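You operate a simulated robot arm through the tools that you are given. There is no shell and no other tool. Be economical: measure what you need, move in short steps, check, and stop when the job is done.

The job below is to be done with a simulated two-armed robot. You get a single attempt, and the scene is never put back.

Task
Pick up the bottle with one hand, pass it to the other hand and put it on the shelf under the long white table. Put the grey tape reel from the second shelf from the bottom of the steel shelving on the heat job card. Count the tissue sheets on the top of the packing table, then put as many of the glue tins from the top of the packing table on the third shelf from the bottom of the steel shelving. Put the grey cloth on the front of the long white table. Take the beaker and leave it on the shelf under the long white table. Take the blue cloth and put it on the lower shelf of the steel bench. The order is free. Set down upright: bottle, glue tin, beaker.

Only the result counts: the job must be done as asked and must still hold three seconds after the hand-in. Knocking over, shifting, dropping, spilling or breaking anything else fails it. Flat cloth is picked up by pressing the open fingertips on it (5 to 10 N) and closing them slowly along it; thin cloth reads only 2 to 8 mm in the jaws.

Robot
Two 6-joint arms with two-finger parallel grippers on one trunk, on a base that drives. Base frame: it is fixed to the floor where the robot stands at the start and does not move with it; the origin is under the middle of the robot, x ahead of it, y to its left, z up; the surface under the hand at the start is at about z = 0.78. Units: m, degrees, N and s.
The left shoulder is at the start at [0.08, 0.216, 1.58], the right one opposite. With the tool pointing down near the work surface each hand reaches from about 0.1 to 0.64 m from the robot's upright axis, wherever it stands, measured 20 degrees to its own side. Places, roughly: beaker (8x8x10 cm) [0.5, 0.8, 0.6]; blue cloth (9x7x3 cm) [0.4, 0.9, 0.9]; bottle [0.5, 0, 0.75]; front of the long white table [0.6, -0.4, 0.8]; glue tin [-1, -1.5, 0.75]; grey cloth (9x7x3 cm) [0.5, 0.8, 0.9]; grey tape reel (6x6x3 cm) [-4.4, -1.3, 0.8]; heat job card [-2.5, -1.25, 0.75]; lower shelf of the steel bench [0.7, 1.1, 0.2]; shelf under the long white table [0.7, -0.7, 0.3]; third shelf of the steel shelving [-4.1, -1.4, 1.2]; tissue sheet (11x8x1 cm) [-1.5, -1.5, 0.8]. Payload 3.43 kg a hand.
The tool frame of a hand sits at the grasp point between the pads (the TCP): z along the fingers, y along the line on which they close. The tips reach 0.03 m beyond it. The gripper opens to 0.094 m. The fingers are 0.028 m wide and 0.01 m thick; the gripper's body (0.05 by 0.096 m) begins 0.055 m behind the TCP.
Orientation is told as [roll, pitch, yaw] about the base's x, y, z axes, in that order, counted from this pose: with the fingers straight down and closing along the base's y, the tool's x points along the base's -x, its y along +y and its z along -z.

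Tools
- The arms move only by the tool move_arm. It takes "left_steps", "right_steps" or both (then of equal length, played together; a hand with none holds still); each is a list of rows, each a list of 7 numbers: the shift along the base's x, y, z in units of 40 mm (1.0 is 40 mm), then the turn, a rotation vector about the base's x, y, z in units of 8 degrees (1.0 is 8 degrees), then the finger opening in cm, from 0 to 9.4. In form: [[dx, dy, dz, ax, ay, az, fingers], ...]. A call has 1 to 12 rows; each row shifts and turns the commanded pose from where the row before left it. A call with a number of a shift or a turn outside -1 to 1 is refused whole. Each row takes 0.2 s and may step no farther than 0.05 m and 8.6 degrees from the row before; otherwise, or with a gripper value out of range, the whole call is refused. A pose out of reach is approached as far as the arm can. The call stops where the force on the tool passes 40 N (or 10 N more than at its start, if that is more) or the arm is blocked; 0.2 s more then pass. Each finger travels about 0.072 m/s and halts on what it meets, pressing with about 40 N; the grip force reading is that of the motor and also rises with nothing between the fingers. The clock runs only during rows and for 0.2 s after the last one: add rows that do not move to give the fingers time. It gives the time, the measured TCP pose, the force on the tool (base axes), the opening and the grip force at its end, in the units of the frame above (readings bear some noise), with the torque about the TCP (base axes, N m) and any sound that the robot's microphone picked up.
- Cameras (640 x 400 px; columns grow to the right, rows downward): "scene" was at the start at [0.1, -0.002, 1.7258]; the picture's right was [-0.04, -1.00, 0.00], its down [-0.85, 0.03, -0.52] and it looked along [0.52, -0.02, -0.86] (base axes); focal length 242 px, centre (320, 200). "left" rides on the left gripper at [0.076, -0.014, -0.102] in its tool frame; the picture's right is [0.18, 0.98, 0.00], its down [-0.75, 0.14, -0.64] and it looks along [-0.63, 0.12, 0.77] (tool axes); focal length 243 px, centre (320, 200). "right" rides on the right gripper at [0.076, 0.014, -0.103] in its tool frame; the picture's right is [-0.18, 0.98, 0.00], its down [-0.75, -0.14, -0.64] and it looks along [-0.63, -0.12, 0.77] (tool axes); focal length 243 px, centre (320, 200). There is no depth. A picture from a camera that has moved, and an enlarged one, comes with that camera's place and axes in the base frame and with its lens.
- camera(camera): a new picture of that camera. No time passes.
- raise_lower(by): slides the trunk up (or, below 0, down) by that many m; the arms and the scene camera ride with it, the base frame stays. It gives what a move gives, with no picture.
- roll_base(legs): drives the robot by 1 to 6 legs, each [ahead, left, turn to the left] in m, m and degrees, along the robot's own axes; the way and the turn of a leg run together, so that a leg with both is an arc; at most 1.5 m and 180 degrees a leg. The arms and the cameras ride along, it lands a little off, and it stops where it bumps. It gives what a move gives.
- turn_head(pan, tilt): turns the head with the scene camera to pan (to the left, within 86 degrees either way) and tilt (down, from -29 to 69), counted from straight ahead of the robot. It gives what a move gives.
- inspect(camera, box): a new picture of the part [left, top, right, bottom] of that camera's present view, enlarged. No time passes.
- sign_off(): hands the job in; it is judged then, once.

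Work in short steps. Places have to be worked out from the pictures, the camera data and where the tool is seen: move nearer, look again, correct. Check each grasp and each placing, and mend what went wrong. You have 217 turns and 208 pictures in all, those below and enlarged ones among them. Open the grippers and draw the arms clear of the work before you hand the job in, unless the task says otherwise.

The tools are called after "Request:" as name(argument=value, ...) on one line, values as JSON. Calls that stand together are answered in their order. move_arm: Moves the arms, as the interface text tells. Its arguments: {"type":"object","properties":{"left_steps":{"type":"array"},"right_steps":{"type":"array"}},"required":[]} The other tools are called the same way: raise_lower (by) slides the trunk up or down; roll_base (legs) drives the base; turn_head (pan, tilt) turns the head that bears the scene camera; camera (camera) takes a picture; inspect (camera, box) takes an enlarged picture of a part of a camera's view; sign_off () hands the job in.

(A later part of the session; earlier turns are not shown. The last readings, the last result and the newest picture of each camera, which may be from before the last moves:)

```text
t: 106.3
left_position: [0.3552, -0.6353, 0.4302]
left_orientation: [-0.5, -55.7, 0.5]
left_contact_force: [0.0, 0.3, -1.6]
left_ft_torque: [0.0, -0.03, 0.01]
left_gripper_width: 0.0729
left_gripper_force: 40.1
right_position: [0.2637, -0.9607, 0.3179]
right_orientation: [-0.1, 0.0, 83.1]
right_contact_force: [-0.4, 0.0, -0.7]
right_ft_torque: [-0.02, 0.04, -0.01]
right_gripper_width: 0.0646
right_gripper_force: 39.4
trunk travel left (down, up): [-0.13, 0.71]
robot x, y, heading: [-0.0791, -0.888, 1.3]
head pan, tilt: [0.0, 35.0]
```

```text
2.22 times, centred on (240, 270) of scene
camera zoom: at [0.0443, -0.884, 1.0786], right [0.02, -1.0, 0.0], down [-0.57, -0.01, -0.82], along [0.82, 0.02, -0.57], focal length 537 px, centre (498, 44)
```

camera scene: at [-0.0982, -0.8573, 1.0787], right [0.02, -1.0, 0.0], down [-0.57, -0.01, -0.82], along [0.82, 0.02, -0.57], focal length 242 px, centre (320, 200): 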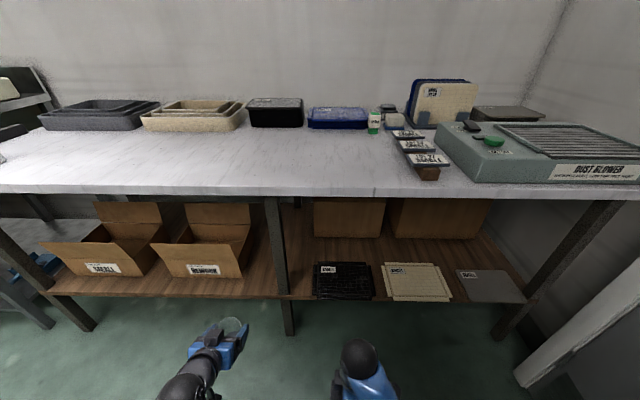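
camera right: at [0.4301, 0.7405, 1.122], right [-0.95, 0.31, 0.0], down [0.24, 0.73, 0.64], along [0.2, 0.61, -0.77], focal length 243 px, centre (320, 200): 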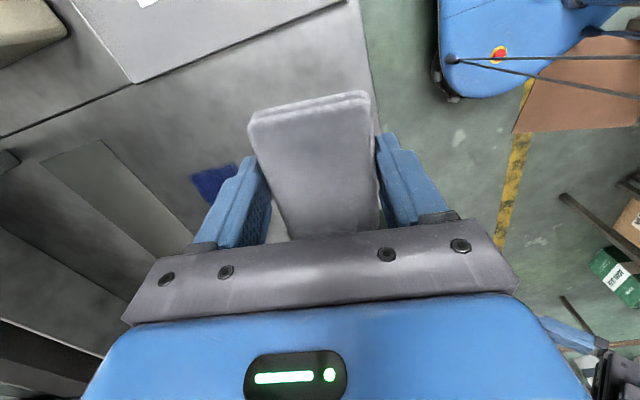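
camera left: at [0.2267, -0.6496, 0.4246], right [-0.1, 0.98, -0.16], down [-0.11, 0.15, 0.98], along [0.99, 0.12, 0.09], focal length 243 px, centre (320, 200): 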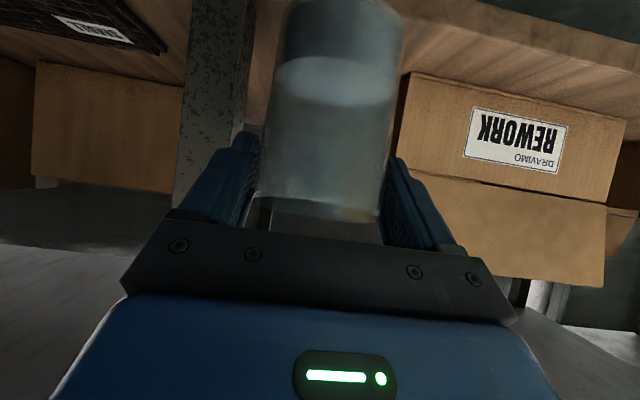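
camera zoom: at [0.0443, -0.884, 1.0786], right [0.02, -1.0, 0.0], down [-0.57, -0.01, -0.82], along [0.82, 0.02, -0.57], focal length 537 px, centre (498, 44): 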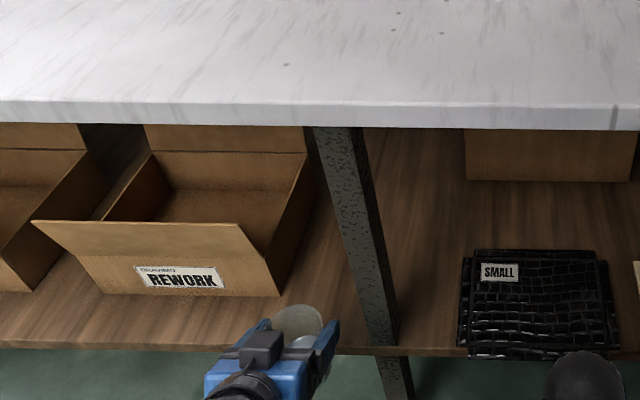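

Box side at y≈−0.55, leg at −0.695: centre −0.625. I move in with the beaker.

Request:
move_arm(left_steps=[[0.6, 0.25, 0, 0, 0, 0, 5], [0.7, 0, 0, 0, 0, 0, 5], [0.8, 0, 0, 0, 0, 0, 5], [0.8, 0, 0, 0, 0, 0, 5], [0.8, 0, 0, 0, 0, 0, 5], [0.6, 0, 0, 0, 0, 0, 5], [0, 0, 0, 0, 0, 0, 5]])

Request:
camera(camera="left")

Request:
inspect(camera="scene", box=[100, 180, 380, 360])

```text
t: 107.9
left_position: [0.5259, -0.6246, 0.4323]
left_orientation: [-0.5, -55.7, 0.4]
left_contact_force: [-0.5, 0.0, -1.5]
left_ft_torque: [0.0, -0.02, 0.0]
left_gripper_width: 0.0732
left_gripper_force: 39.5
right_position: [0.2632, -0.96, 0.317]
right_orientation: [0.0, -0.1, 83.0]
right_contact_force: [0.2, 0.0, -0.9]
right_ft_torque: [0.02, 0.0, 0.02]
right_gripper_width: 0.0646
right_gripper_force: 39.6
trunk travel left (down, up): [-0.13, 0.71]
robot x, y, heading: [-0.0788, -0.8861, 1.1]
head pan, tilt: [0.0, 35.0]
```

```text
151 pictures are left
camera left: at [0.398, -0.6391, 0.4254], right [-0.1, 0.98, -0.16], down [-0.11, 0.15, 0.98], along [0.99, 0.12, 0.09], focal length 243 px, centre (320, 200)
```

left: 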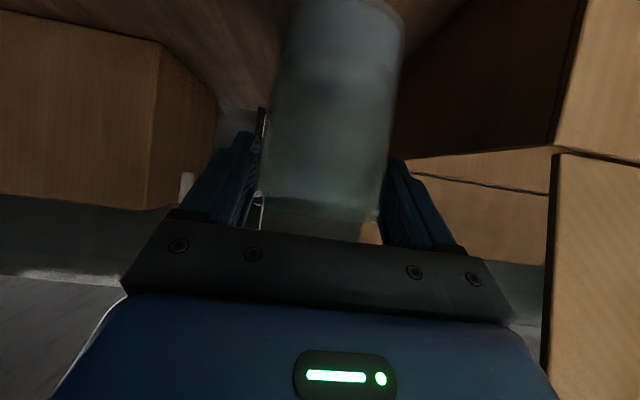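

```text
2.22 times, centred on (240, 270) of scene
camera zoom: at [0.0436, -0.8839, 1.0787], right [0.02, -1.0, 0.0], down [-0.57, -0.01, -0.82], along [0.82, 0.02, -0.57], focal length 537 px, centre (498, 44)
```

zoom: 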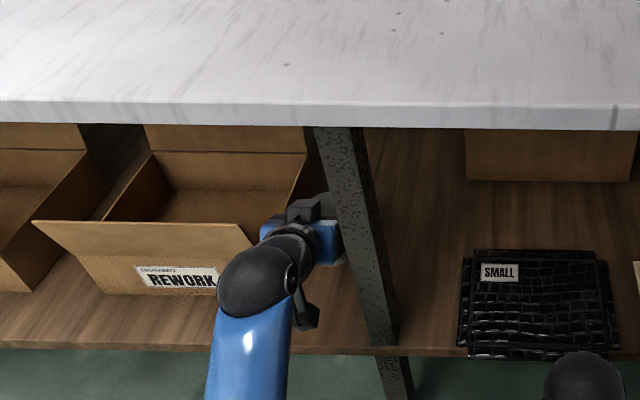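

The wrist stays clear of the box flap. I lower slowly until the beaker touches the shelf.

Request:
move_arm(left_steps=[[0, 0, -0.4, 0, 0, 0, 5], [0, 0, -0.3, 0, 0, 0, 5], [0, 0, -0.2, 0, 0, 0, 5], [0, 0, -0.15, 0, 0, 0, 5], [0, 0, -0.1, 0, 0, 0, 5], [0, 0, -0.1, 0, 0, 0, 5]])

Request:
camera(camera="left")

```text
t: 109.3
left_position: [0.5268, -0.6271, 0.3795]
left_orientation: [-0.6, -55.6, 0.4]
left_contact_force: [-0.1, 1.2, -1.1]
left_ft_torque: [0.0, -0.03, 0.01]
left_gripper_width: 0.0729
left_gripper_force: 39.9
right_position: [0.2644, -0.9596, 0.3176]
right_orientation: [0.0, 0.1, 83.1]
right_contact_force: [0.5, -0.6, 0.1]
right_ft_torque: [0.03, 0.02, 0.01]
right_gripper_width: 0.0646
right_gripper_force: 40.5
trunk travel left (down, up): [-0.13, 0.71]
robot x, y, heading: [-0.0734, -0.8855, 0.9]
head pan, tilt: [0.0, 35.0]
```

```text
149 pictures are left
camera left: at [0.3985, -0.6393, 0.3745], right [-0.1, 0.98, -0.16], down [-0.11, 0.15, 0.98], along [0.99, 0.12, 0.09], focal length 243 px, centre (320, 200)
```

left: 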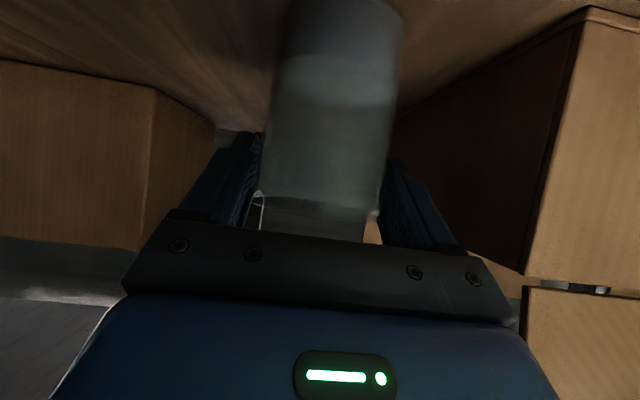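

Not touching yet; continue in 4 mm steps.

Request:
move_arm(left_steps=[[0, 0, -0.12, 0, 0, 0, 5], [0, 0, -0.12, 0, 0, 0, 5], [0, 0, -0.12, 0, 0, 0, 5], [0, 0, -0.12, 0, 0, 0, 5]])

```text
t: 110.2
left_position: [0.5306, -0.6278, 0.3736]
left_orientation: [-0.6, -57.3, 0.3]
left_contact_force: [0.3, -1.7, 14.8]
left_ft_torque: [-0.07, 0.3, 0.03]
left_gripper_width: 0.0729
left_gripper_force: 39.6
right_position: [0.2633, -0.9596, 0.3168]
right_orientation: [-0.1, 0.0, 83.1]
right_contact_force: [0.1, -0.4, -1.0]
right_ft_torque: [-0.01, 0.0, 0.01]
right_gripper_width: 0.0645
right_gripper_force: 40.2
trunk travel left (down, up): [-0.13, 0.71]
robot x, y, heading: [-0.0734, -0.8884, 1.3]
head pan, tilt: [0.0, 35.0]
stopped in row 4 (left hand): the force on the tool passed its limit at 41 N (the readings are from after the stop); the commanded pose is now the measured one
```

Beaker is down on the shelf. I relieve 2 mm and open.

Request:
move_arm(left_steps=[[0, 0, 0.06, 0, 0, 0, 7], [0, 0, 0, 0, 0, 0, 7.6], [0, 0, 0, 0, 0, 0, 8.4], [0, 0, 0, 0, 0, 0, 8.4]])

Request:
camera(camera="left")

```text
t: 111.2
left_position: [0.529, -0.6254, 0.3709]
left_orientation: [-0.5, -56.7, 0.4]
left_contact_force: [-0.2, -0.4, -0.2]
left_ft_torque: [0.02, -0.01, -0.02]
left_gripper_width: 0.084
left_gripper_force: 0.1
right_position: [0.2642, -0.9607, 0.3175]
right_orientation: [0.0, -0.1, 83.1]
right_contact_force: [0.7, 0.3, -0.9]
right_ft_torque: [0.01, -0.01, -0.03]
right_gripper_width: 0.0646
right_gripper_force: 39.8
trunk travel left (down, up): [-0.13, 0.71]
robot x, y, heading: [-0.0787, -0.888, 0.7]
head pan, tilt: [0.0, 35.0]
```

```text
148 pictures are left
camera left: at [0.4013, -0.6395, 0.3646], right [-0.1, 0.98, -0.16], down [-0.12, 0.15, 0.98], along [0.99, 0.12, 0.11], focal length 243 px, centre (320, 200)
```

left: 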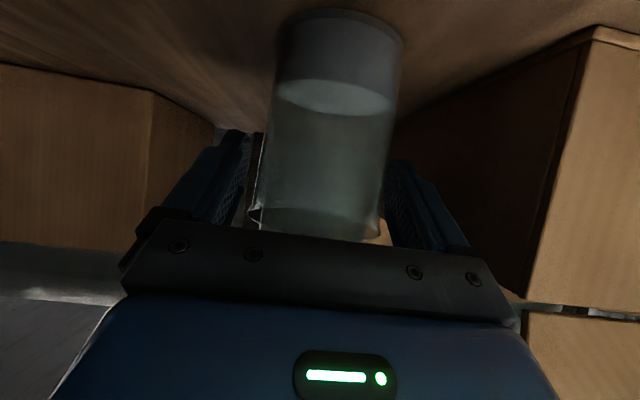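

Beaker stands upright. I withdraw straight back.

Request:
move_arm(left_steps=[[-0.5, 0, 0.05, 0, 0, 0, 8.4], [-0.7, 0, 0.05, 0, 0, 0, 8.4], [-0.8, 0, 0.1, 0, 0, 0, 8.4], [-0.9, 0, 0.2, 0, 0, 0, 8.4], [-1, 0, 0.2, 0, 0, 0, 8.4], [-1, 0, 0, 0, 0, 0, 9]])

Request:
roll_base(legs=[[-0.25, 0, 0]])

Request:
camera(camera="left")

Request:
raise_lower(by=0.4)

Request:
raise_lower(by=0.3)

Request:
camera(camera="scene")

```text
t: 112.6
left_position: [0.3329, -0.626, 0.3968]
left_orientation: [-0.5, -56.9, 0.4]
left_contact_force: [0.0, 0.0, 0.2]
left_ft_torque: [0.0, 0.01, 0.02]
left_gripper_width: 0.09
left_gripper_force: 0.1
right_position: [0.2638, -0.9599, 0.3174]
right_orientation: [0.0, 0.0, 83.2]
right_contact_force: [-0.6, -0.5, -0.1]
right_ft_torque: [0.0, 0.0, -0.04]
right_gripper_width: 0.0644
right_gripper_force: 40.3
trunk travel left (down, up): [-0.13, 0.71]
robot x, y, heading: [-0.0742, -0.8874, 1.1]
head pan, tilt: [0.0, 35.0]
```

```text
t: 114.5
left_position: [0.0827, -0.6308, 0.3963]
left_orientation: [-0.6, -56.8, 0.4]
left_contact_force: [-1.4, -0.3, -0.4]
left_ft_torque: [0.03, -0.02, -0.02]
left_gripper_width: 0.0898
left_gripper_force: 0.1
right_position: [0.0153, -0.9644, 0.3187]
right_orientation: [-0.1, 0.0, 83.1]
right_contact_force: [0.0, 0.2, 0.3]
right_ft_torque: [-0.01, 0.0, 0.01]
right_gripper_width: 0.0648
right_gripper_force: 40.6
trunk travel left (down, up): [-0.13, 0.71]
robot x, y, heading: [-0.3252, -0.8914, 1.3]
head pan, tilt: [0.0, 35.0]
```

```text
147 pictures are left
camera left: at [-0.0445, -0.6447, 0.3889], right [-0.1, 0.98, -0.16], down [-0.12, 0.15, 0.98], along [0.99, 0.12, 0.11], focal length 243 px, centre (320, 200)
```

left: 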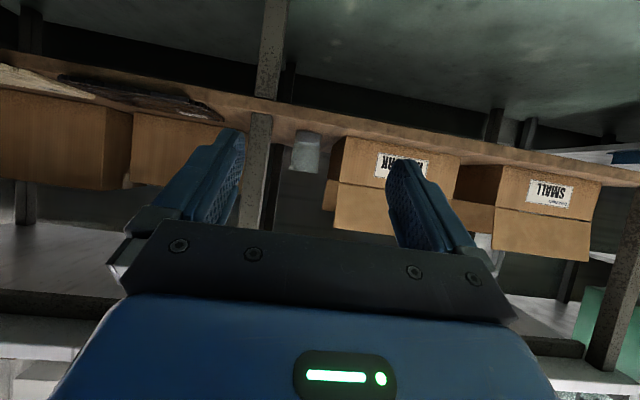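

```text
t: 118.3
left_position: [0.084, -0.6317, 0.7963]
left_orientation: [-0.5, -56.7, 0.5]
left_contact_force: [-0.1, 0.7, 0.4]
left_ft_torque: [-0.02, 0.0, 0.0]
left_gripper_width: 0.0897
left_gripper_force: 0.2
right_position: [0.0149, -0.9645, 0.7183]
right_orientation: [-0.1, 0.0, 83.2]
right_contact_force: [0.2, 0.3, -0.8]
right_ft_torque: [0.0, 0.01, 0.02]
right_gripper_width: 0.0646
right_gripper_force: 40.0
trunk travel left (down, up): [-0.53, 0.31]
robot x, y, heading: [-0.3267, -0.893, 1.3]
head pan, tilt: [0.0, 35.0]
```

```text
t: 121.3
left_position: [0.0841, -0.631, 1.0965]
left_orientation: [-0.5, -56.8, 0.5]
left_contact_force: [-0.5, 0.3, -0.2]
left_ft_torque: [0.01, 0.02, 0.0]
left_gripper_width: 0.0902
left_gripper_force: 0.0
right_position: [0.0157, -0.9652, 1.0173]
right_orientation: [0.0, 0.0, 83.2]
right_contact_force: [0.4, -0.3, -0.5]
right_ft_torque: [0.01, 0.01, 0.0]
right_gripper_width: 0.0648
right_gripper_force: 39.9
trunk travel left (down, up): [-0.83, 0.01]
robot x, y, heading: [-0.3252, -0.8934, 1.3]
head pan, tilt: [0.0, 35.0]
```

```text
146 pictures are left
camera scene: at [-0.2055, -0.8889, 1.7786], right [0.02, -1.0, 0.0], down [-0.57, -0.01, -0.82], along [0.82, 0.02, -0.57], focal length 242 px, centre (320, 200)
```

scene: 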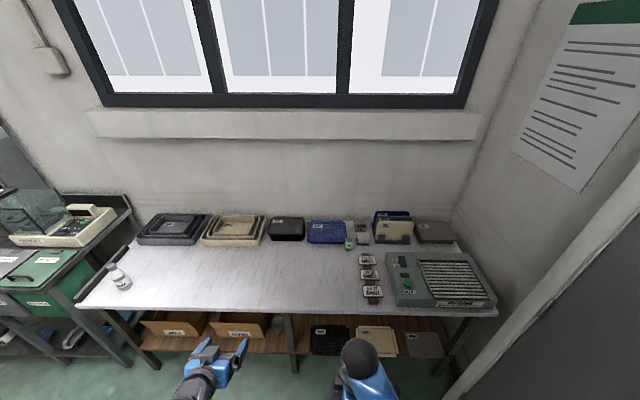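

Beaker is standing on the shelf. Next the grey cloth goes to the table front at about [0.53,−0.40].

Request:
roll_base(legs=[[0, 0.58, 0], [0.27, 0, 0]])

Request:
move_arm(right_steps=[[0.9, 0, 0, 0, 0, 0, 1], [1, 0, 0, 0, 0, 0, 1], [1, 0, 0, 0, 0, 0, 1], [1, 0, -0.5, 0, 0, 0, 1], [1, 0, -1, 0, 0, 0, 1], [0.9, 0, -1, 0, 0, 0, 1], [0, 0, -1, 0, 0, 0, 1], [0, 0, -0.5, 0, 0, 0, 1], [0, 0, 0, 0, 0, 0, 1]])

Request:
turn_head(pan=0, tilt=55)

Request:
camera(camera="scene")

Request:
camera(camera="right")

```text
t: 126.1
left_position: [0.3362, -0.0445, 1.0976]
left_orientation: [-0.6, -56.8, 0.6]
left_contact_force: [-0.9, 0.6, -0.1]
left_ft_torque: [-0.01, 0.01, 0.01]
left_gripper_width: 0.0899
left_gripper_force: 0.0
right_position: [0.2674, -0.377, 1.019]
right_orientation: [-0.3, 0.0, 83.5]
right_contact_force: [0.0, 0.2, -0.2]
right_ft_torque: [0.0, -0.03, -0.01]
right_gripper_width: 0.0647
right_gripper_force: 40.2
trunk travel left (down, up): [-0.83, 0.01]
robot x, y, heading: [-0.0679, -0.3055, 1.7]
head pan, tilt: [0.0, 35.0]
```

```text
refused: row 5 steps farther than a row can; nothing moved
```

```text
t: 126.9
left_position: [0.3386, -0.0442, 1.0963]
left_orientation: [-0.6, -56.8, 0.7]
left_contact_force: [0.7, 0.1, 0.3]
left_ft_torque: [0.01, 0.02, 0.02]
left_gripper_width: 0.0901
left_gripper_force: 0.0
right_position: [0.272, -0.3774, 1.0173]
right_orientation: [0.0, 0.0, 83.4]
right_contact_force: [0.0, -0.4, -0.1]
right_ft_torque: [-0.02, 0.01, 0.02]
right_gripper_width: 0.0646
right_gripper_force: 39.5
trunk travel left (down, up): [-0.83, 0.01]
robot x, y, heading: [-0.0762, -0.305, 1.9]
head pan, tilt: [0.0, 55.0]
```

```text
145 pictures are left
camera scene: at [0.0356, -0.303, 1.7504], right [0.03, -1.0, 0.0], down [-0.82, -0.02, -0.57], along [0.57, 0.01, -0.82], focal length 242 px, centre (320, 200)
```

scene: 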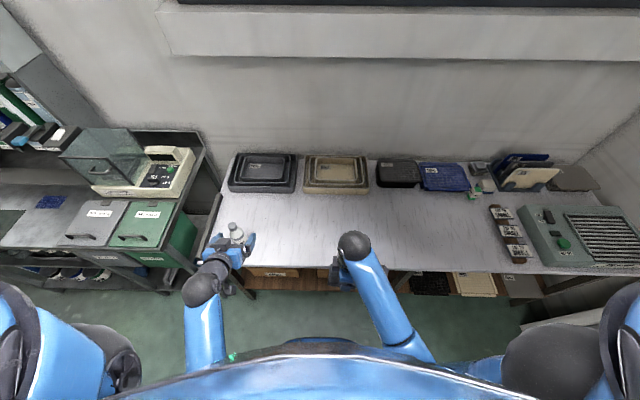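

```text
144 pictures are left
camera right: at [0.2494, -0.4508, 1.1207], right [-0.96, 0.3, 0.0], down [0.23, 0.73, 0.64], along [0.19, 0.61, -0.77], focal length 243 px, centre (320, 200)
```

right: 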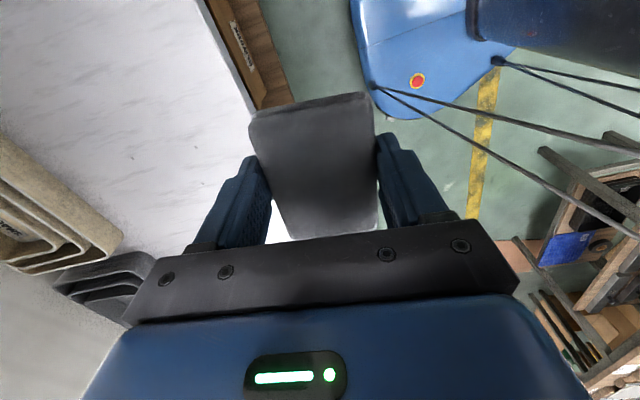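

I extend the right arm over the table, then lower.

Request:
move_arm(right_steps=[[0.9, 0, 0, 0, 0, 0, 1], [1, 0, 0, 0, 0, 0, 1], [1, 0, 0, 0, 0, 0, 1], [1, 0, 0, 0, 0, 0, 1], [1, 0, 0, 0, 0, 0, 1], [1, 0, 0, 0, 0, 0, 1], [0.5, 0, -0.6, 0, 0, 0, 1], [0, 0, -1, 0, 0, 0, 1], [0, 0, -1, 0, 0, 0, 1], [0, 0, -1, 0, 0, 0, 1], [0, 0, -0.6, 0, 0, 0, 1]])

Request:
camera(camera="scene")

```text
t: 129.3
left_position: [0.3379, -0.0447, 1.0961]
left_orientation: [-0.6, -56.7, 0.9]
left_contact_force: [0.9, -0.6, 0.2]
left_ft_torque: [0.01, 0.0, 0.0]
left_gripper_width: 0.0897
left_gripper_force: 0.1
right_position: [0.5209, -0.3796, 0.8556]
right_orientation: [-0.1, 0.0, 83.4]
right_contact_force: [0.0, 0.1, -0.2]
right_ft_torque: [0.0, 0.02, 0.03]
right_gripper_width: 0.0648
right_gripper_force: 39.7
right hand out of reach, approached as far as the arm can: row 11
trunk travel left (down, up): [-0.83, 0.01]
robot x, y, heading: [-0.0707, -0.3053, 1.5]
head pan, tilt: [0.0, 55.0]
```

```text
143 pictures are left
camera scene: at [0.0359, -0.3027, 1.7503], right [0.03, -1.0, 0.0], down [-0.82, -0.02, -0.57], along [0.57, 0.01, -0.82], focal length 242 px, centre (320, 200)
```

scene: 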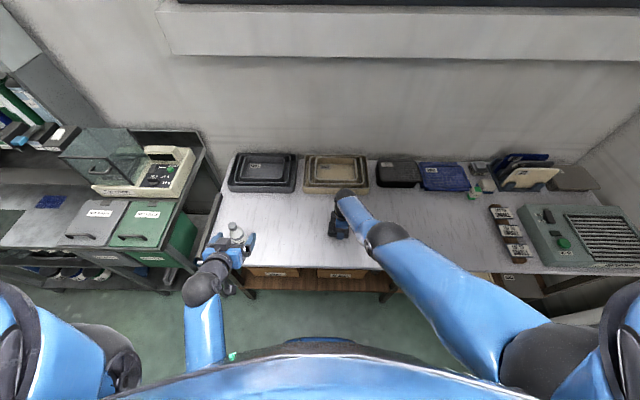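

Near limit of reach; I use the trunk to lower the last centimetres.

Request:
raise_lower(by=-0.03)

Request:
move_arm(right_steps=[[0, 0, -0.15, 0, 0, 0, 1], [0, 0, -0.15, 0, 0, 0, 1], [0, 0, -0.15, 0, 0, 0, 1], [0, 0, -0.15, 0, 0, 0, 1]])

Request:
camera(camera="right")

```text
t: 130.1
left_position: [0.3397, -0.0438, 1.0656]
left_orientation: [-0.5, -56.7, 0.8]
left_contact_force: [-0.3, 0.6, 0.2]
left_ft_torque: [-0.02, -0.01, -0.02]
left_gripper_width: 0.09
left_gripper_force: 0.1
right_position: [0.5211, -0.3805, 0.8261]
right_orientation: [0.1, 0.0, 83.4]
right_contact_force: [0.4, 0.6, -0.3]
right_ft_torque: [0.0, -0.03, -0.02]
right_gripper_width: 0.0647
right_gripper_force: 40.2
trunk travel left (down, up): [-0.8, 0.04]
robot x, y, heading: [-0.0652, -0.3078, 1.5]
head pan, tilt: [0.0, 55.0]
```

```text
t: 131.1
left_position: [0.3365, -0.0425, 1.068]
left_orientation: [-0.4, -56.9, 0.7]
left_contact_force: [1.0, 1.4, 0.1]
left_ft_torque: [0.0, 0.02, 0.0]
left_gripper_width: 0.09
left_gripper_force: 0.1
right_position: [0.5126, -0.3836, 0.8157]
right_orientation: [-0.5, -0.1, 83.4]
right_contact_force: [3.2, -2.3, 25.1]
right_ft_torque: [0.13, 0.74, 0.04]
right_gripper_width: 0.0648
right_gripper_force: 39.3
right hand out of reach, approached as far as the arm can: row 1, 2, 3
trunk travel left (down, up): [-0.8, 0.04]
robot x, y, heading: [-0.0719, -0.3068, 1.5]
head pan, tilt: [0.0, 55.0]
```

```text
142 pictures are left
camera right: at [0.4879, -0.4556, 0.9185], right [-0.96, 0.3, -0.01], down [0.22, 0.73, 0.65], along [0.2, 0.61, -0.76], focal length 243 px, centre (320, 200)
```

right: 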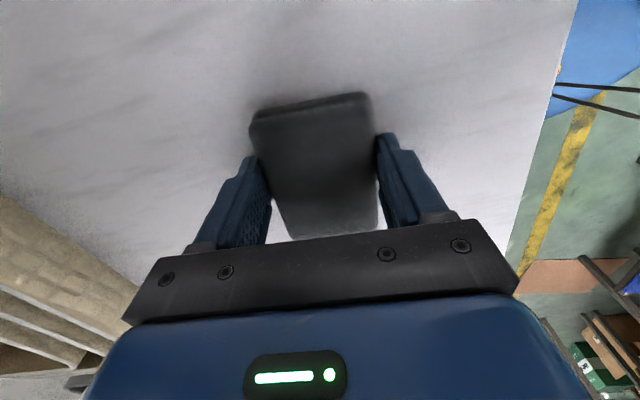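

Cloth is on the table. I open and lift away.

Request:
move_arm(right_steps=[[0, 0, 0.1, 0, 0, 0, 7], [0, 0, 0, 0, 0, 0, 9], [0, 0, 0, 0, 0, 0, 9.4], [0, 0, 0.5, 0, 0, 0, 9.4], [0, 0, 1, 0, 0, 0, 9.4], [0, 0, 1, 0, 0, 0, 9.4], [0, 0, 1, 0, 0, 0, 9.4]])

Request:
camera(camera="right")

```text
t: 132.7
left_position: [0.338, -0.0438, 1.0667]
left_orientation: [-0.5, -56.7, 0.8]
left_contact_force: [-0.4, 0.8, -0.4]
left_ft_torque: [0.01, 0.01, -0.01]
left_gripper_width: 0.0899
left_gripper_force: 0.2
right_position: [0.5115, -0.3814, 0.9541]
right_orientation: [0.0, 0.0, 83.4]
right_contact_force: [0.0, 0.3, 0.5]
right_ft_torque: [0.01, 0.02, 0.02]
right_gripper_width: 0.0939
right_gripper_force: 0.2
trunk travel left (down, up): [-0.8, 0.04]
robot x, y, heading: [-0.0691, -0.309, 1.3]
head pan, tilt: [0.0, 55.0]
```

```text
141 pictures are left
camera right: at [0.4885, -0.4555, 1.057], right [-0.96, 0.3, 0.0], down [0.23, 0.73, 0.64], along [0.19, 0.61, -0.77], focal length 243 px, centre (320, 200)
```

right: 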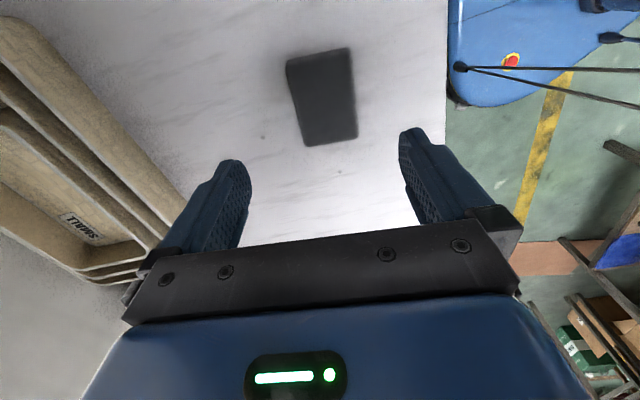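

Grey cloth lies well on the table front. Next the bottle: I raise and turn the right hand back to yaw 0 and drive in front of the bottle.

Request:
move_arm(right_steps=[[-0.5, 0, 1, 0, 0, -1, 9.4], [-0.5, 0, 1, 0, 0, -1, 9.4], [-0.5, 0, 0.5, 0, 0, -1, 9.4], [-0.5, 0, 0, 0, 0, -1, 9.4], [-0.5, 0, 0, 0, 0, -1, 9.4], [0, 0, 0, 0, 0, -1, 9.4], [0, 0, 0, 0, 0, -1, 9.4], [0, 0, 0, 0, 0, -1, 9.4], [0, 0, 0, 0, 0, -1, 9.4], [0, 0, 0, 0, 0, -1, 9.4], [0, 0, 0, 0, 0, -0.5, 9.4]])

Request:
roll_base(legs=[[0, 0.32, -1.3]])

Request:
camera(camera="right")

Request:
camera(camera="scene")

```text
t: 135.1
left_position: [0.3378, -0.0425, 1.066]
left_orientation: [-0.5, -56.7, 0.7]
left_contact_force: [0.3, 0.6, 0.6]
left_ft_torque: [0.02, -0.02, 0.01]
left_gripper_width: 0.0899
left_gripper_force: 0.1
right_position: [0.4246, -0.3779, 1.0244]
right_orientation: [0.0, 0.0, -0.8]
right_contact_force: [-0.1, -0.4, -0.1]
right_ft_torque: [-0.01, 0.01, 0.0]
right_gripper_width: 0.094
right_gripper_force: 0.0
right hand out of reach, approached as far as the arm can: row 3, 4, 5
trunk travel left (down, up): [-0.8, 0.04]
robot x, y, heading: [-0.0696, -0.3084, 1.4]
head pan, tilt: [0.0, 55.0]
```

```text
t: 137.2
left_position: [0.3416, 0.2606, 1.0667]
left_orientation: [-0.3, -56.7, -0.9]
left_contact_force: [-0.7, -0.3, 0.6]
left_ft_torque: [0.02, -0.01, 0.03]
left_gripper_width: 0.0901
left_gripper_force: 0.1
right_position: [0.4175, -0.076, 1.0233]
right_orientation: [0.1, 0.0, -2.0]
right_contact_force: [-0.2, -0.5, -0.2]
right_ft_torque: [0.01, 0.0, -0.04]
right_gripper_width: 0.0941
right_gripper_force: 0.0
trunk travel left (down, up): [-0.8, 0.04]
robot x, y, heading: [-0.069, 0.0069, 0.2]
head pan, tilt: [0.0, 55.0]
```

```text
140 pictures are left
camera right: at [0.342, -0.0582, 1.1269], right [0.22, 0.98, 0.0], down [0.75, -0.17, 0.64], along [0.63, -0.14, -0.77], focal length 243 px, centre (320, 200)
```

right: 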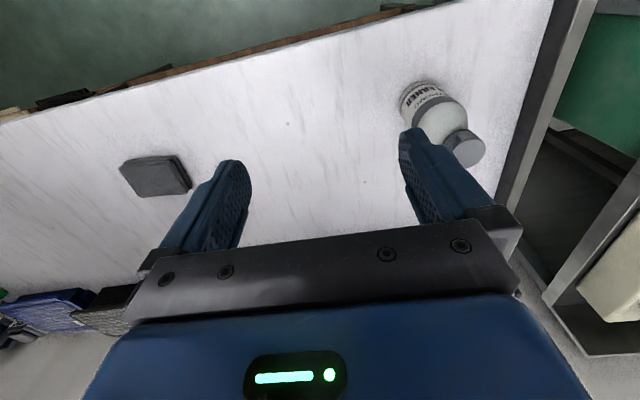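

```text
139 pictures are left
camera scene: at [0.0304, 0.0074, 1.7204], right [0.0, -1.0, 0.0], down [-0.82, 0.0, -0.57], along [0.57, 0.0, -0.82], focal length 242 px, centre (320, 200)
```

scene: 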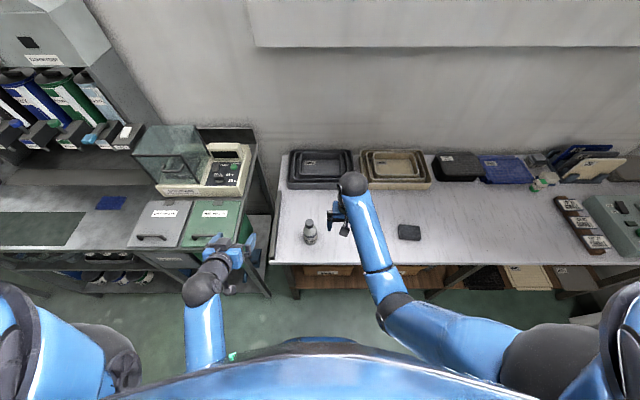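

Bottle axis ≈[0.477,0.048], top ≈0.93. I bring the right hand above it.

Request:
move_arm(right_steps=[[0.5, 1, 0, 0, 0, 0.25, 9.4], [0.5, 1, 0, 0, 0, 0, 9.4], [0.5, 1, 0, 0, 0, 0, 9.4], [0, 0.1, 0, 0, 0, 0, 9.4], [0, 0, 0, 0, 0, 0, 9.4]])

Request:
camera(camera="right")

```text
t: 138.4
left_position: [0.3401, 0.2632, 1.0655]
left_orientation: [-0.5, -56.7, -0.7]
left_contact_force: [-0.1, -0.5, 0.5]
left_ft_torque: [0.01, 0.01, 0.0]
left_gripper_width: 0.0898
left_gripper_force: 0.1
right_position: [0.477, 0.0494, 1.024]
right_orientation: [0.1, 0.1, -0.1]
right_contact_force: [0.7, -0.6, 1.3]
right_ft_torque: [0.03, -0.01, -0.02]
right_gripper_width: 0.0939
right_gripper_force: 0.1
trunk travel left (down, up): [-0.8, 0.04]
robot x, y, heading: [-0.0761, 0.0119, 0.2]
head pan, tilt: [0.0, 55.0]
```

```text
138 pictures are left
camera right: at [0.4011, 0.0647, 1.1271], right [0.18, 0.98, 0.0], down [0.75, -0.14, 0.64], along [0.63, -0.12, -0.77], focal length 243 px, centre (320, 200)
```

right: 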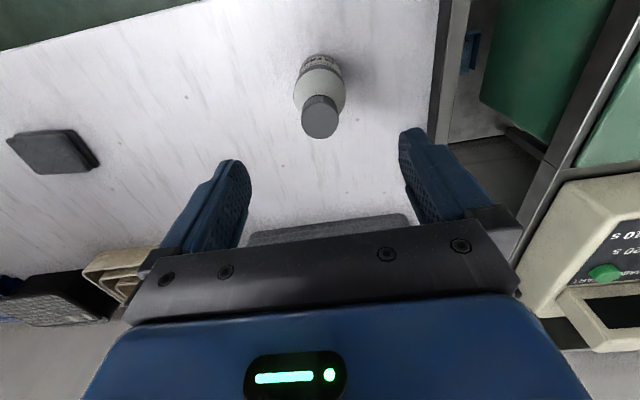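

Perfectly centred. I check the bottle's profile before descending.

Request:
inspect(camera="scene", box=[280, 200, 350, 250])

```text
8.00 times, centred on (315, 225) of scene
camera zoom: at [0.0302, 0.01, 1.7205], right [0.0, -1.0, 0.0], down [-0.82, 0.0, -0.57], along [0.57, 0.0, -0.82], focal length 1933 px, centre (360, 0)
```

zoom: 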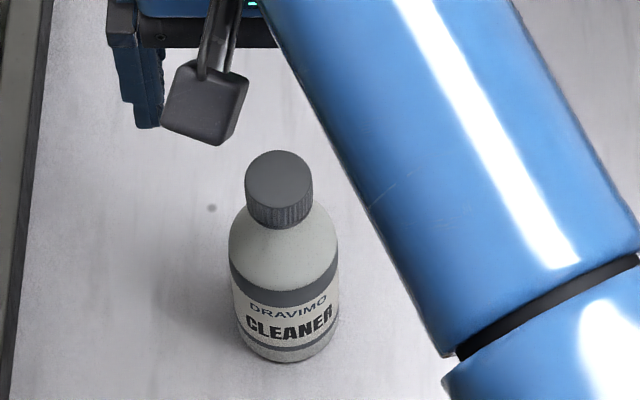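

Cap z≈0.912–0.932, Ø30 mm; body up to 0.865. Right hand takes the cap with its fingertips; the left will take the body.

Request:
move_arm(right_steps=[[0, 0, -0.8, 0, 0, 0, 7], [0, 0, -0.7, 0, 0, 0, 6], [0, 0, -0.5, 0, 0, 0, 6], [0, 0, -0.2, 0, 0, 0, 6], [0, 0, 0, 0, 0, 0, 6]])

Request:
camera(camera="right")

```text
t: 139.6
left_position: [0.3406, 0.2627, 1.0669]
left_orientation: [-0.5, -56.8, -0.6]
left_contact_force: [0.0, -0.5, -0.5]
left_ft_torque: [0.0, 0.0, 0.0]
left_gripper_width: 0.09
left_gripper_force: 0.1
right_position: [0.4774, 0.0515, 0.9356]
right_orientation: [-0.1, 0.0, 0.1]
right_contact_force: [0.5, -1.0, 0.1]
right_ft_torque: [0.03, -0.02, 0.03]
right_gripper_width: 0.0599
right_gripper_force: 0.1
trunk travel left (down, up): [-0.8, 0.04]
robot x, y, heading: [-0.0727, 0.0122, 0.1]
head pan, tilt: [0.0, 55.0]
```

```text
136 pictures are left
camera right: at [0.4015, 0.0657, 1.0389], right [0.18, 0.98, 0.0], down [0.75, -0.14, 0.64], along [0.63, -0.12, -0.77], focal length 243 px, centre (320, 200)
```

right: 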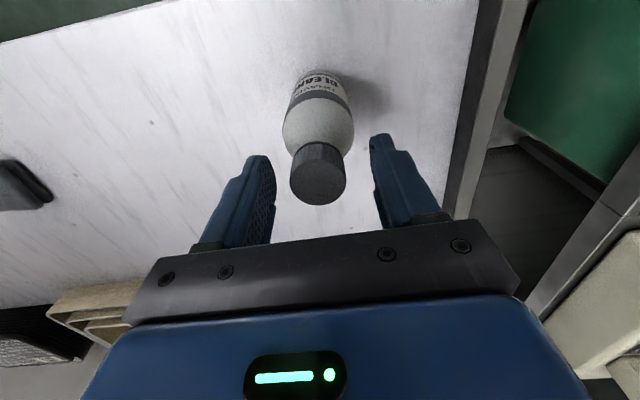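

Cap is centred between the tips. I close.

Request:
move_arm(right_steps=[[0, 0, 0, 0, 0, 0, 4.5], [0, 0, 0, 0, 0, 0, 3.5], [0, 0, 0, 0, 0, 0, 2.8], [0, 0, 0, 0, 0, 0, 2], [0, 0, 0, 0, 0, 0, 1.5], [0, 0, 0, 0, 0, 0, 1.5], [0, 0, 0.2, 0, 0, 0, 1.5], [0, 0, 0.4, 0, 0, 0, 1.5]])

Request:
camera(camera="right")

```text
t: 141.4
left_position: [0.3402, 0.2629, 1.0673]
left_orientation: [-0.5, -56.7, -0.6]
left_contact_force: [0.1, -0.2, 1.1]
left_ft_torque: [0.02, -0.01, 0.02]
left_gripper_width: 0.0901
left_gripper_force: 0.1
right_position: [0.4776, 0.05, 0.9604]
right_orientation: [0.0, 0.0, 0.1]
right_contact_force: [-0.2, -0.1, -2.3]
right_ft_torque: [0.02, 0.0, -0.02]
right_gripper_width: 0.0307
right_gripper_force: 39.8
trunk travel left (down, up): [-0.8, 0.04]
robot x, y, heading: [-0.0711, 0.0083, -0.1]
head pan, tilt: [0.0, 55.0]
```

```text
135 pictures are left
camera right: at [0.4014, 0.0653, 1.063], right [0.18, 0.98, 0.0], down [0.75, -0.14, 0.64], along [0.63, -0.12, -0.77], focal length 243 px, centre (320, 200)
```

right: 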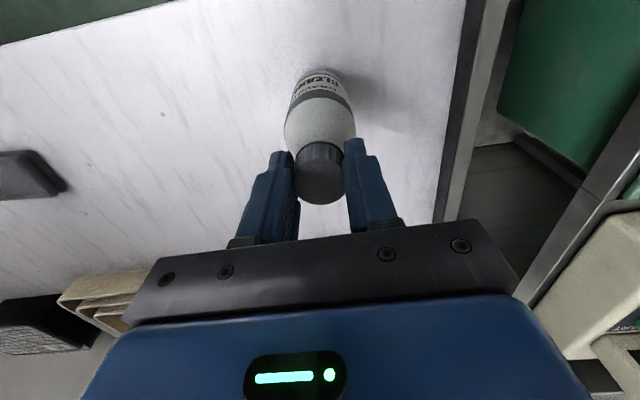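

Bottle held (30.7 mm, ~0.24 kg). I lift it 8.5 cm and bring the left hand to a pre-handover pose behind the body.

Request:
move_arm(right_steps=[[0, 0, 0.5, 0, 0, 0, 1.5], [0, 0, 0.6, 0, 0, 0, 1.5], [0, 0, 0.6, 0, 0, 0, 1.5], [0, 0, 0.4, 0, 0, 0, 1.5], [0, 0, 0, 0, 0, 0, 1.5], [0, 0, 0, 0, 0, 0, 1.5], [0, 0, 0, 0, 0, 0, 1.5], [0, 0, 0, 0, 0, 0, 1.5]], left_steps=[[0, 0, -0.6, 0, 0, 0, 8], [0, 0, -0.8, 0, 0, 0, 7], [0, 0, -0.8, 0, 0, 0, 7], [0, -0.6, -0.8, 0, 0, 0, 7], [0, -0.9, 0, 0, 0, 0, 7], [0, -0.9, 0, 0, 0, 0, 7], [0, -0.9, 0, 0, 0, 0, 7], [0, 0, 0, 0, 0, 0, 7]])

Request:
camera(camera="left")

Request:
camera(camera="scene")

```text
t: 143.2
left_position: [0.3408, 0.1311, 0.9449]
left_orientation: [-0.4, -56.8, -0.7]
left_contact_force: [-0.1, -0.1, -0.7]
left_ft_torque: [-0.03, 0.02, 0.0]
left_gripper_width: 0.0701
left_gripper_force: 0.0
right_position: [0.4786, 0.0511, 1.0444]
right_orientation: [0.0, 0.0, 0.1]
right_contact_force: [-0.5, 0.4, -2.3]
right_ft_torque: [-0.03, -0.01, 0.03]
right_gripper_width: 0.0304
right_gripper_force: 40.4
trunk travel left (down, up): [-0.8, 0.04]
robot x, y, heading: [-0.0763, 0.0115, 0.2]
head pan, tilt: [0.0, 55.0]
```

```text
134 pictures are left
camera left: at [0.212, 0.1201, 0.9376], right [-0.08, 0.98, -0.16], down [-0.12, 0.15, 0.98], along [0.99, 0.1, 0.11], focal length 243 px, centre (320, 200)
```

left: 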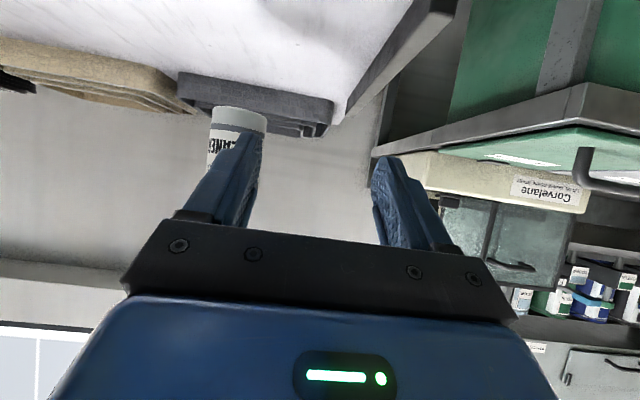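

```text
133 pictures are left
camera scene: at [0.0307, 0.0111, 1.7204], right [0.0, -1.0, 0.0], down [-0.82, 0.0, -0.57], along [0.57, 0.0, -0.82], focal length 242 px, centre (320, 200)
```

scene: 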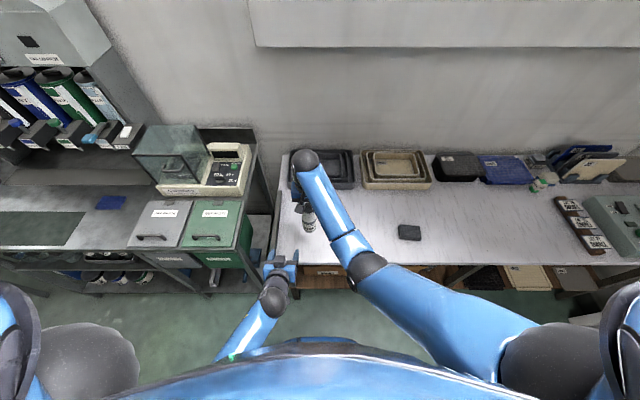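

Bottle bottom at z≈0.893, on axis [0.478,0.05]. I align the left hand in y and advance toward the body.

Request:
move_arm(left_steps=[[0, -0.8, -0.2, 0, 0, 0, 7], [0, -0.8, 0, 0, 0, 0, 7], [0, -0.43, 0, 0, 0, 0, 7], [0.8, 0, 0, 0, 0, 0, 7], [0.4, 0, 0, 0, 0, 0, 7], [0, 0, 0, 0, 0, 0, 7]])

Request:
camera(camera="left")

```text
t: 144.6
left_position: [0.3882, 0.0498, 0.9372]
left_orientation: [-0.6, -56.8, -0.6]
left_contact_force: [-1.0, -0.1, -0.5]
left_ft_torque: [-0.02, 0.0, 0.06]
left_gripper_width: 0.0699
left_gripper_force: 0.2
right_position: [0.4772, 0.0524, 1.044]
right_orientation: [0.0, 0.0, 0.1]
right_contact_force: [0.3, 0.6, -2.3]
right_ft_torque: [0.03, 0.04, -0.01]
right_gripper_width: 0.0307
right_gripper_force: 40.2
trunk travel left (down, up): [-0.8, 0.04]
robot x, y, heading: [-0.0741, 0.0091, -0.1]
head pan, tilt: [0.0, 55.0]
```

```text
132 pictures are left
camera left: at [0.2604, 0.0392, 0.9297], right [-0.08, 0.98, -0.16], down [-0.12, 0.15, 0.98], along [0.99, 0.1, 0.11], focal length 243 px, centre (320, 200)
```

left: 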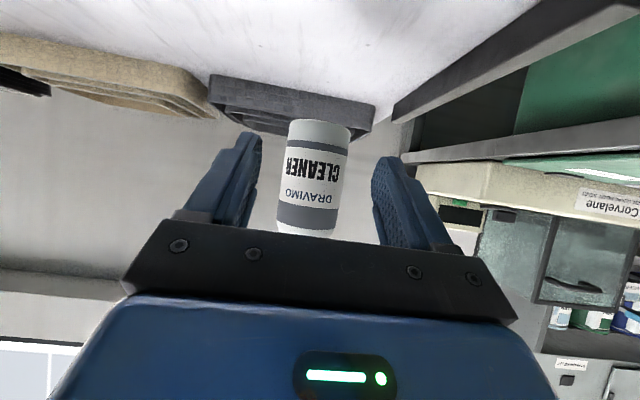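

Centred. I advance the last 9 cm slowly.

Request:
move_arm(left_steps=[[0.6, 0, 0, 0, 0, 0, 7], [0.6, 0, 0, 0, 0, 0, 7], [0.5, 0, 0, 0, 0, 0, 7], [0.4, 0, 0, 0, 0, 0, 7], [0, 0, 0, 0, 0, 0, 7]])

Request:
camera(camera="left")

Request:
inspect(camera="scene", box=[260, 180, 360, 260])

```text
t: 145.8
left_position: [0.4727, 0.0493, 0.9378]
left_orientation: [-0.6, -56.7, -0.5]
left_contact_force: [0.4, -0.3, -0.6]
left_ft_torque: [0.01, -0.02, 0.0]
left_gripper_width: 0.0704
left_gripper_force: 0.0
right_position: [0.4784, 0.0502, 1.0424]
right_orientation: [0.1, 0.0, 0.1]
right_contact_force: [-0.4, 1.2, -2.1]
right_ft_torque: [0.02, 0.04, 0.01]
right_gripper_width: 0.0309
right_gripper_force: 40.0
trunk travel left (down, up): [-0.8, 0.04]
robot x, y, heading: [-0.0754, 0.0092, 0.3]
head pan, tilt: [0.0, 55.0]
```

```text
131 pictures are left
camera left: at [0.3447, 0.0385, 0.9298], right [-0.08, 0.98, -0.16], down [-0.12, 0.15, 0.98], along [0.99, 0.1, 0.11], focal length 243 px, centre (320, 200)
```

left: 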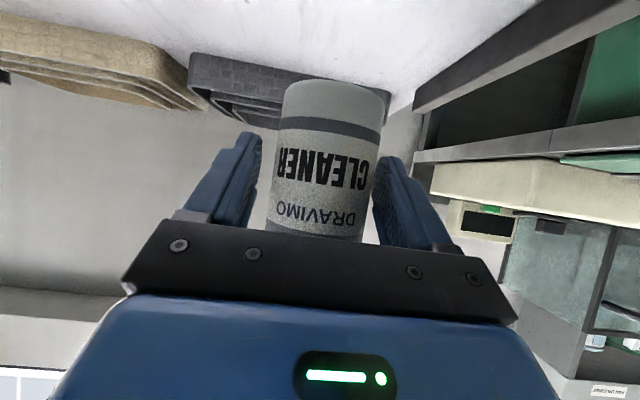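

```text
5.00 times, centred on (310, 220) of scene
camera zoom: at [0.0312, 0.0111, 1.7204], right [0.0, -1.0, 0.0], down [-0.82, 0.0, -0.57], along [0.57, 0.0, -0.82], focal length 1208 px, centre (370, 100)
```

zoom: 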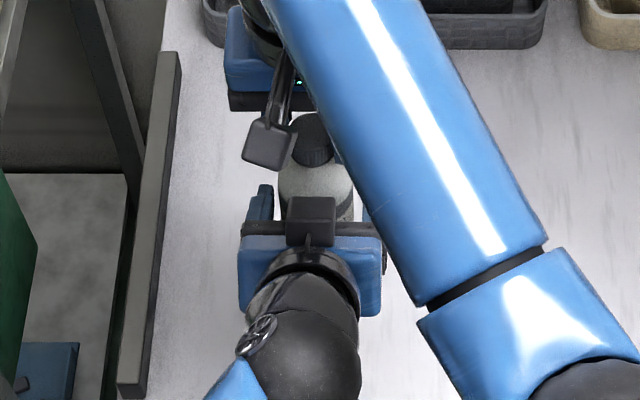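

The body is centred between the left fingers. I close the left hand on it.

Request:
move_arm(left_steps=[[0.1, 0, 0, 0, 0, 0, 6], [0, 0, 0, 0, 0, 0, 5.4], [0, 0, 0, 0, 0, 0, 4.8], [0, 0, 0, 0, 0, 0, 4], [0, 0, 0, 0, 0, 0, 3.5], [0, 0, 0, 0, 0, 0, 3.5]])

```text
t: 147.2
left_position: [0.4764, 0.0498, 0.9377]
left_orientation: [-0.6, -56.7, -0.6]
left_contact_force: [-9.2, 10.1, 3.7]
left_ft_torque: [-0.52, -0.32, 0.11]
left_gripper_width: 0.0567
left_gripper_force: 39.8
right_position: [0.4792, 0.0506, 1.0435]
right_orientation: [-0.2, -0.1, 0.1]
right_contact_force: [9.8, -9.9, -6.3]
right_ft_torque: [-0.56, -0.62, -0.1]
right_gripper_width: 0.0305
right_gripper_force: 39.5
trunk travel left (down, up): [-0.8, 0.04]
robot x, y, heading: [-0.0744, 0.0081, -0.2]
head pan, tilt: [0.0, 55.0]
```

Both hold it (body 56.7 mm). I open the right hand and lift it off.

Request:
move_arm(right_steps=[[0, 0, 0, 0, 0, 0, 4], [0, 0, 0, 0, 0, 0, 6], [0, 0, 0, 0, 0, 0, 6], [0, 0, 0.3, 0, 0, 0, 6], [0, 0, 0.3, 0, 0, 0, 6]])

Request:
camera(camera="right")

Request:
camera(camera="left")

```text
t: 148.4
left_position: [0.4759, 0.0494, 0.9371]
left_orientation: [-0.5, -56.7, -0.6]
left_contact_force: [0.0, -0.4, 0.1]
left_ft_torque: [0.02, 0.02, 0.02]
left_gripper_width: 0.0565
left_gripper_force: 40.1
right_position: [0.4768, 0.0508, 1.0685]
right_orientation: [0.0, 0.0, 0.1]
right_contact_force: [-0.5, -0.3, -0.7]
right_ft_torque: [-0.05, -0.04, 0.0]
right_gripper_width: 0.06
right_gripper_force: 0.0
trunk travel left (down, up): [-0.8, 0.04]
robot x, y, heading: [-0.0712, 0.0114, 0.2]
head pan, tilt: [0.0, 55.0]
```

```text
129 pictures are left
camera right: at [0.402, 0.0659, 1.1713], right [0.18, 0.98, 0.0], down [0.75, -0.14, 0.64], along [0.63, -0.12, -0.77], focal length 243 px, centre (320, 200)
```

right: 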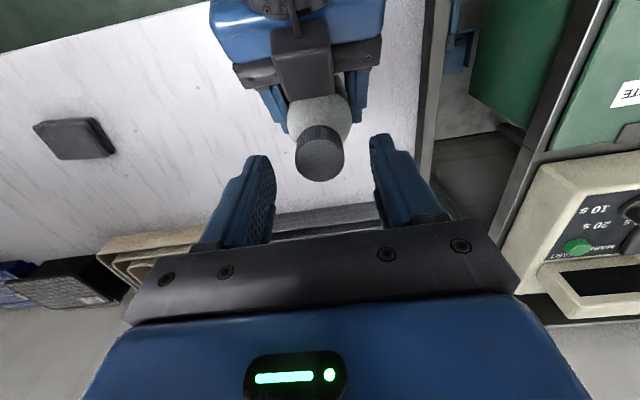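

```text
128 pictures are left
camera left: at [0.3482, 0.0387, 0.9301], right [-0.08, 0.98, -0.16], down [-0.12, 0.15, 0.98], along [0.99, 0.1, 0.11], focal length 243 px, centre (320, 200)
```

left: 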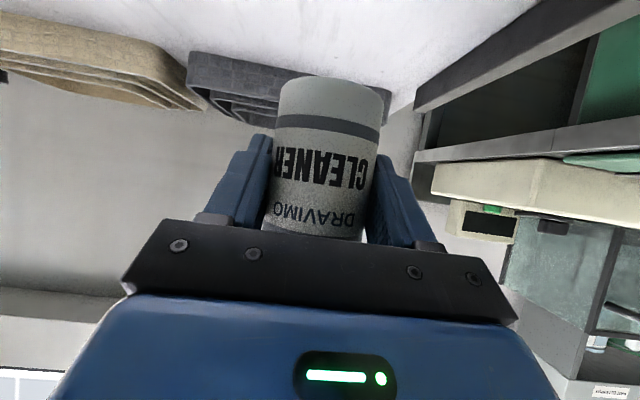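

Handover done. I back off, tuck the right hand to the right, and drive to the shelf gap.

Request:
roll_base(legs=[[-0.25, 0, 0]])

Request:
move_arm(right_steps=[[0, -1, 0, 0, 0, 0, 6], [0, -1, 0, 0, 0, 0, 6], [0, -1, 0, 0, 0, 0, 6], [0, -1, 0, 0, 0, 0, 6], [-0.5, -1, 0, 0, 0, 0, 6], [-1, -0.5, 0, 0, 0, 0, 6], [-1, 0, 0, 0, 0, 0, 6], [-1, 0, 0, 0, 0, 0, 6]], left_steps=[[0, 0, 0, 0, 0, 0, 3.5], [0, 0, 0, 0, 0, 0, 3.5], [0, 0, 0, 0, 0, 0, 3.5], [-0.8, 0.5, 0, 0, 0, 0, 3.5], [-0.8, 0.8, 0, 0, 0, 0, 3.5], [-0.8, 0.8, 0, 0, 0, 0, 3.5], [-0.8, 0.8, 0, 0, 0, 0, 3.5], [0, 0.8, 0, 0, 0, 0, 3.5]])

Request:
roll_base(legs=[[0, -0.84, 0]])

Request:
raise_lower(by=-0.4)

Request:
raise_lower(by=-0.16)

Request:
camera(camera="left")

```text
t: 150.2
left_position: [0.2298, 0.0485, 0.9358]
left_orientation: [-0.5, -56.5, -0.7]
left_contact_force: [0.2, 0.2, -3.3]
left_ft_torque: [0.0, 0.03, -0.01]
left_gripper_width: 0.0567
left_gripper_force: 39.9
right_position: [0.2333, 0.0489, 1.0665]
right_orientation: [0.0, 0.1, 0.0]
right_contact_force: [-0.2, 0.3, -0.1]
right_ft_torque: [0.04, 0.02, 0.04]
right_gripper_width: 0.0599
right_gripper_force: 0.1
trunk travel left (down, up): [-0.8, 0.04]
robot x, y, heading: [-0.3244, 0.0081, -0.1]
head pan, tilt: [0.0, 55.0]
```

```text
t: 152.0
left_position: [0.0974, 0.198, 0.9383]
left_orientation: [-0.6, -56.8, -0.6]
left_contact_force: [-0.9, -1.0, -2.3]
left_ft_torque: [0.04, 0.02, 0.05]
left_gripper_width: 0.0566
left_gripper_force: 40.0
right_position: [0.113, -0.1643, 1.0068]
right_orientation: [0.0, -0.3, -0.1]
right_contact_force: [-0.1, 0.7, 1.0]
right_ft_torque: [0.03, -0.01, 0.03]
right_gripper_width: 0.06
right_gripper_force: 0.0
right hand out of reach, approached as far as the arm can: row 2, 3, 4, 5, 6, 7, 8
trunk travel left (down, up): [-0.8, 0.04]
robot x, y, heading: [-0.32, 0.0087, 0.1]
head pan, tilt: [0.0, 55.0]
```

```text
t: 156.5
left_position: [0.101, -0.6342, 0.9365]
left_orientation: [-0.7, -56.7, -0.4]
left_contact_force: [0.2, 0.5, -3.3]
left_ft_torque: [-0.01, 0.03, 0.0]
left_gripper_width: 0.0566
left_gripper_force: 39.6
right_position: [0.1168, -0.998, 1.0066]
right_orientation: [0.0, -0.1, 0.2]
right_contact_force: [-0.1, -0.5, -0.1]
right_ft_torque: [-0.01, 0.0, 0.0]
right_gripper_width: 0.0599
right_gripper_force: 0.1
trunk travel left (down, up): [-0.8, 0.04]
robot x, y, heading: [-0.3232, -0.8249, -0.0]
head pan, tilt: [0.0, 55.0]
```

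```text
t: 160.3
left_position: [0.0997, -0.6353, 0.5363]
left_orientation: [-0.5, -56.6, -0.4]
left_contact_force: [-0.4, 0.5, -1.7]
left_ft_torque: [-0.01, 0.0, -0.02]
left_gripper_width: 0.0566
left_gripper_force: 39.3
right_position: [0.1149, -0.9991, 0.6058]
right_orientation: [0.0, -0.3, 0.2]
right_contact_force: [-0.4, 0.0, 0.2]
right_ft_torque: [0.0, 0.03, -0.01]
right_gripper_width: 0.0599
right_gripper_force: 0.1
trunk travel left (down, up): [-0.4, 0.44]
robot x, y, heading: [-0.3199, -0.8259, 0.2]
head pan, tilt: [0.0, 55.0]
```

```text
t: 162.1
left_position: [0.0999, -0.6366, 0.378]
left_orientation: [-0.5, -56.6, -0.5]
left_contact_force: [0.3, 0.7, -2.3]
left_ft_torque: [0.01, 0.02, 0.01]
left_gripper_width: 0.0567
left_gripper_force: 40.0
right_position: [0.1156, -0.9985, 0.4464]
right_orientation: [0.0, -0.2, 0.1]
right_contact_force: [-0.5, 0.2, -0.3]
right_ft_torque: [0.03, 0.01, 0.02]
right_gripper_width: 0.0605
right_gripper_force: 0.1
trunk travel left (down, up): [-0.24, 0.6]
robot x, y, heading: [-0.3233, -0.8253, 0.1]
head pan, tilt: [0.0, 55.0]
```

```text
127 pictures are left
camera left: at [-0.0285, -0.6475, 0.3698], right [-0.08, 0.98, -0.16], down [-0.12, 0.15, 0.98], along [0.99, 0.1, 0.11], focal length 243 px, centre (320, 200)
```

left: 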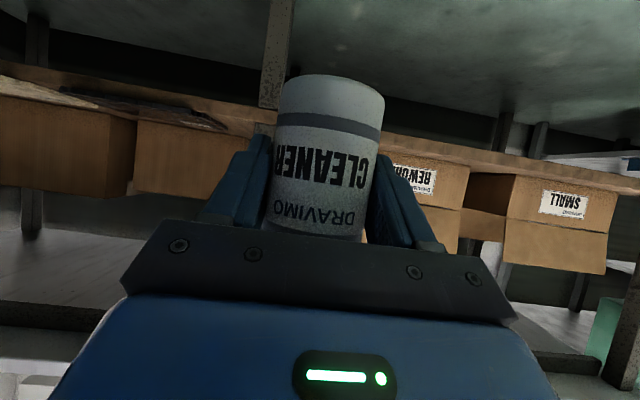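

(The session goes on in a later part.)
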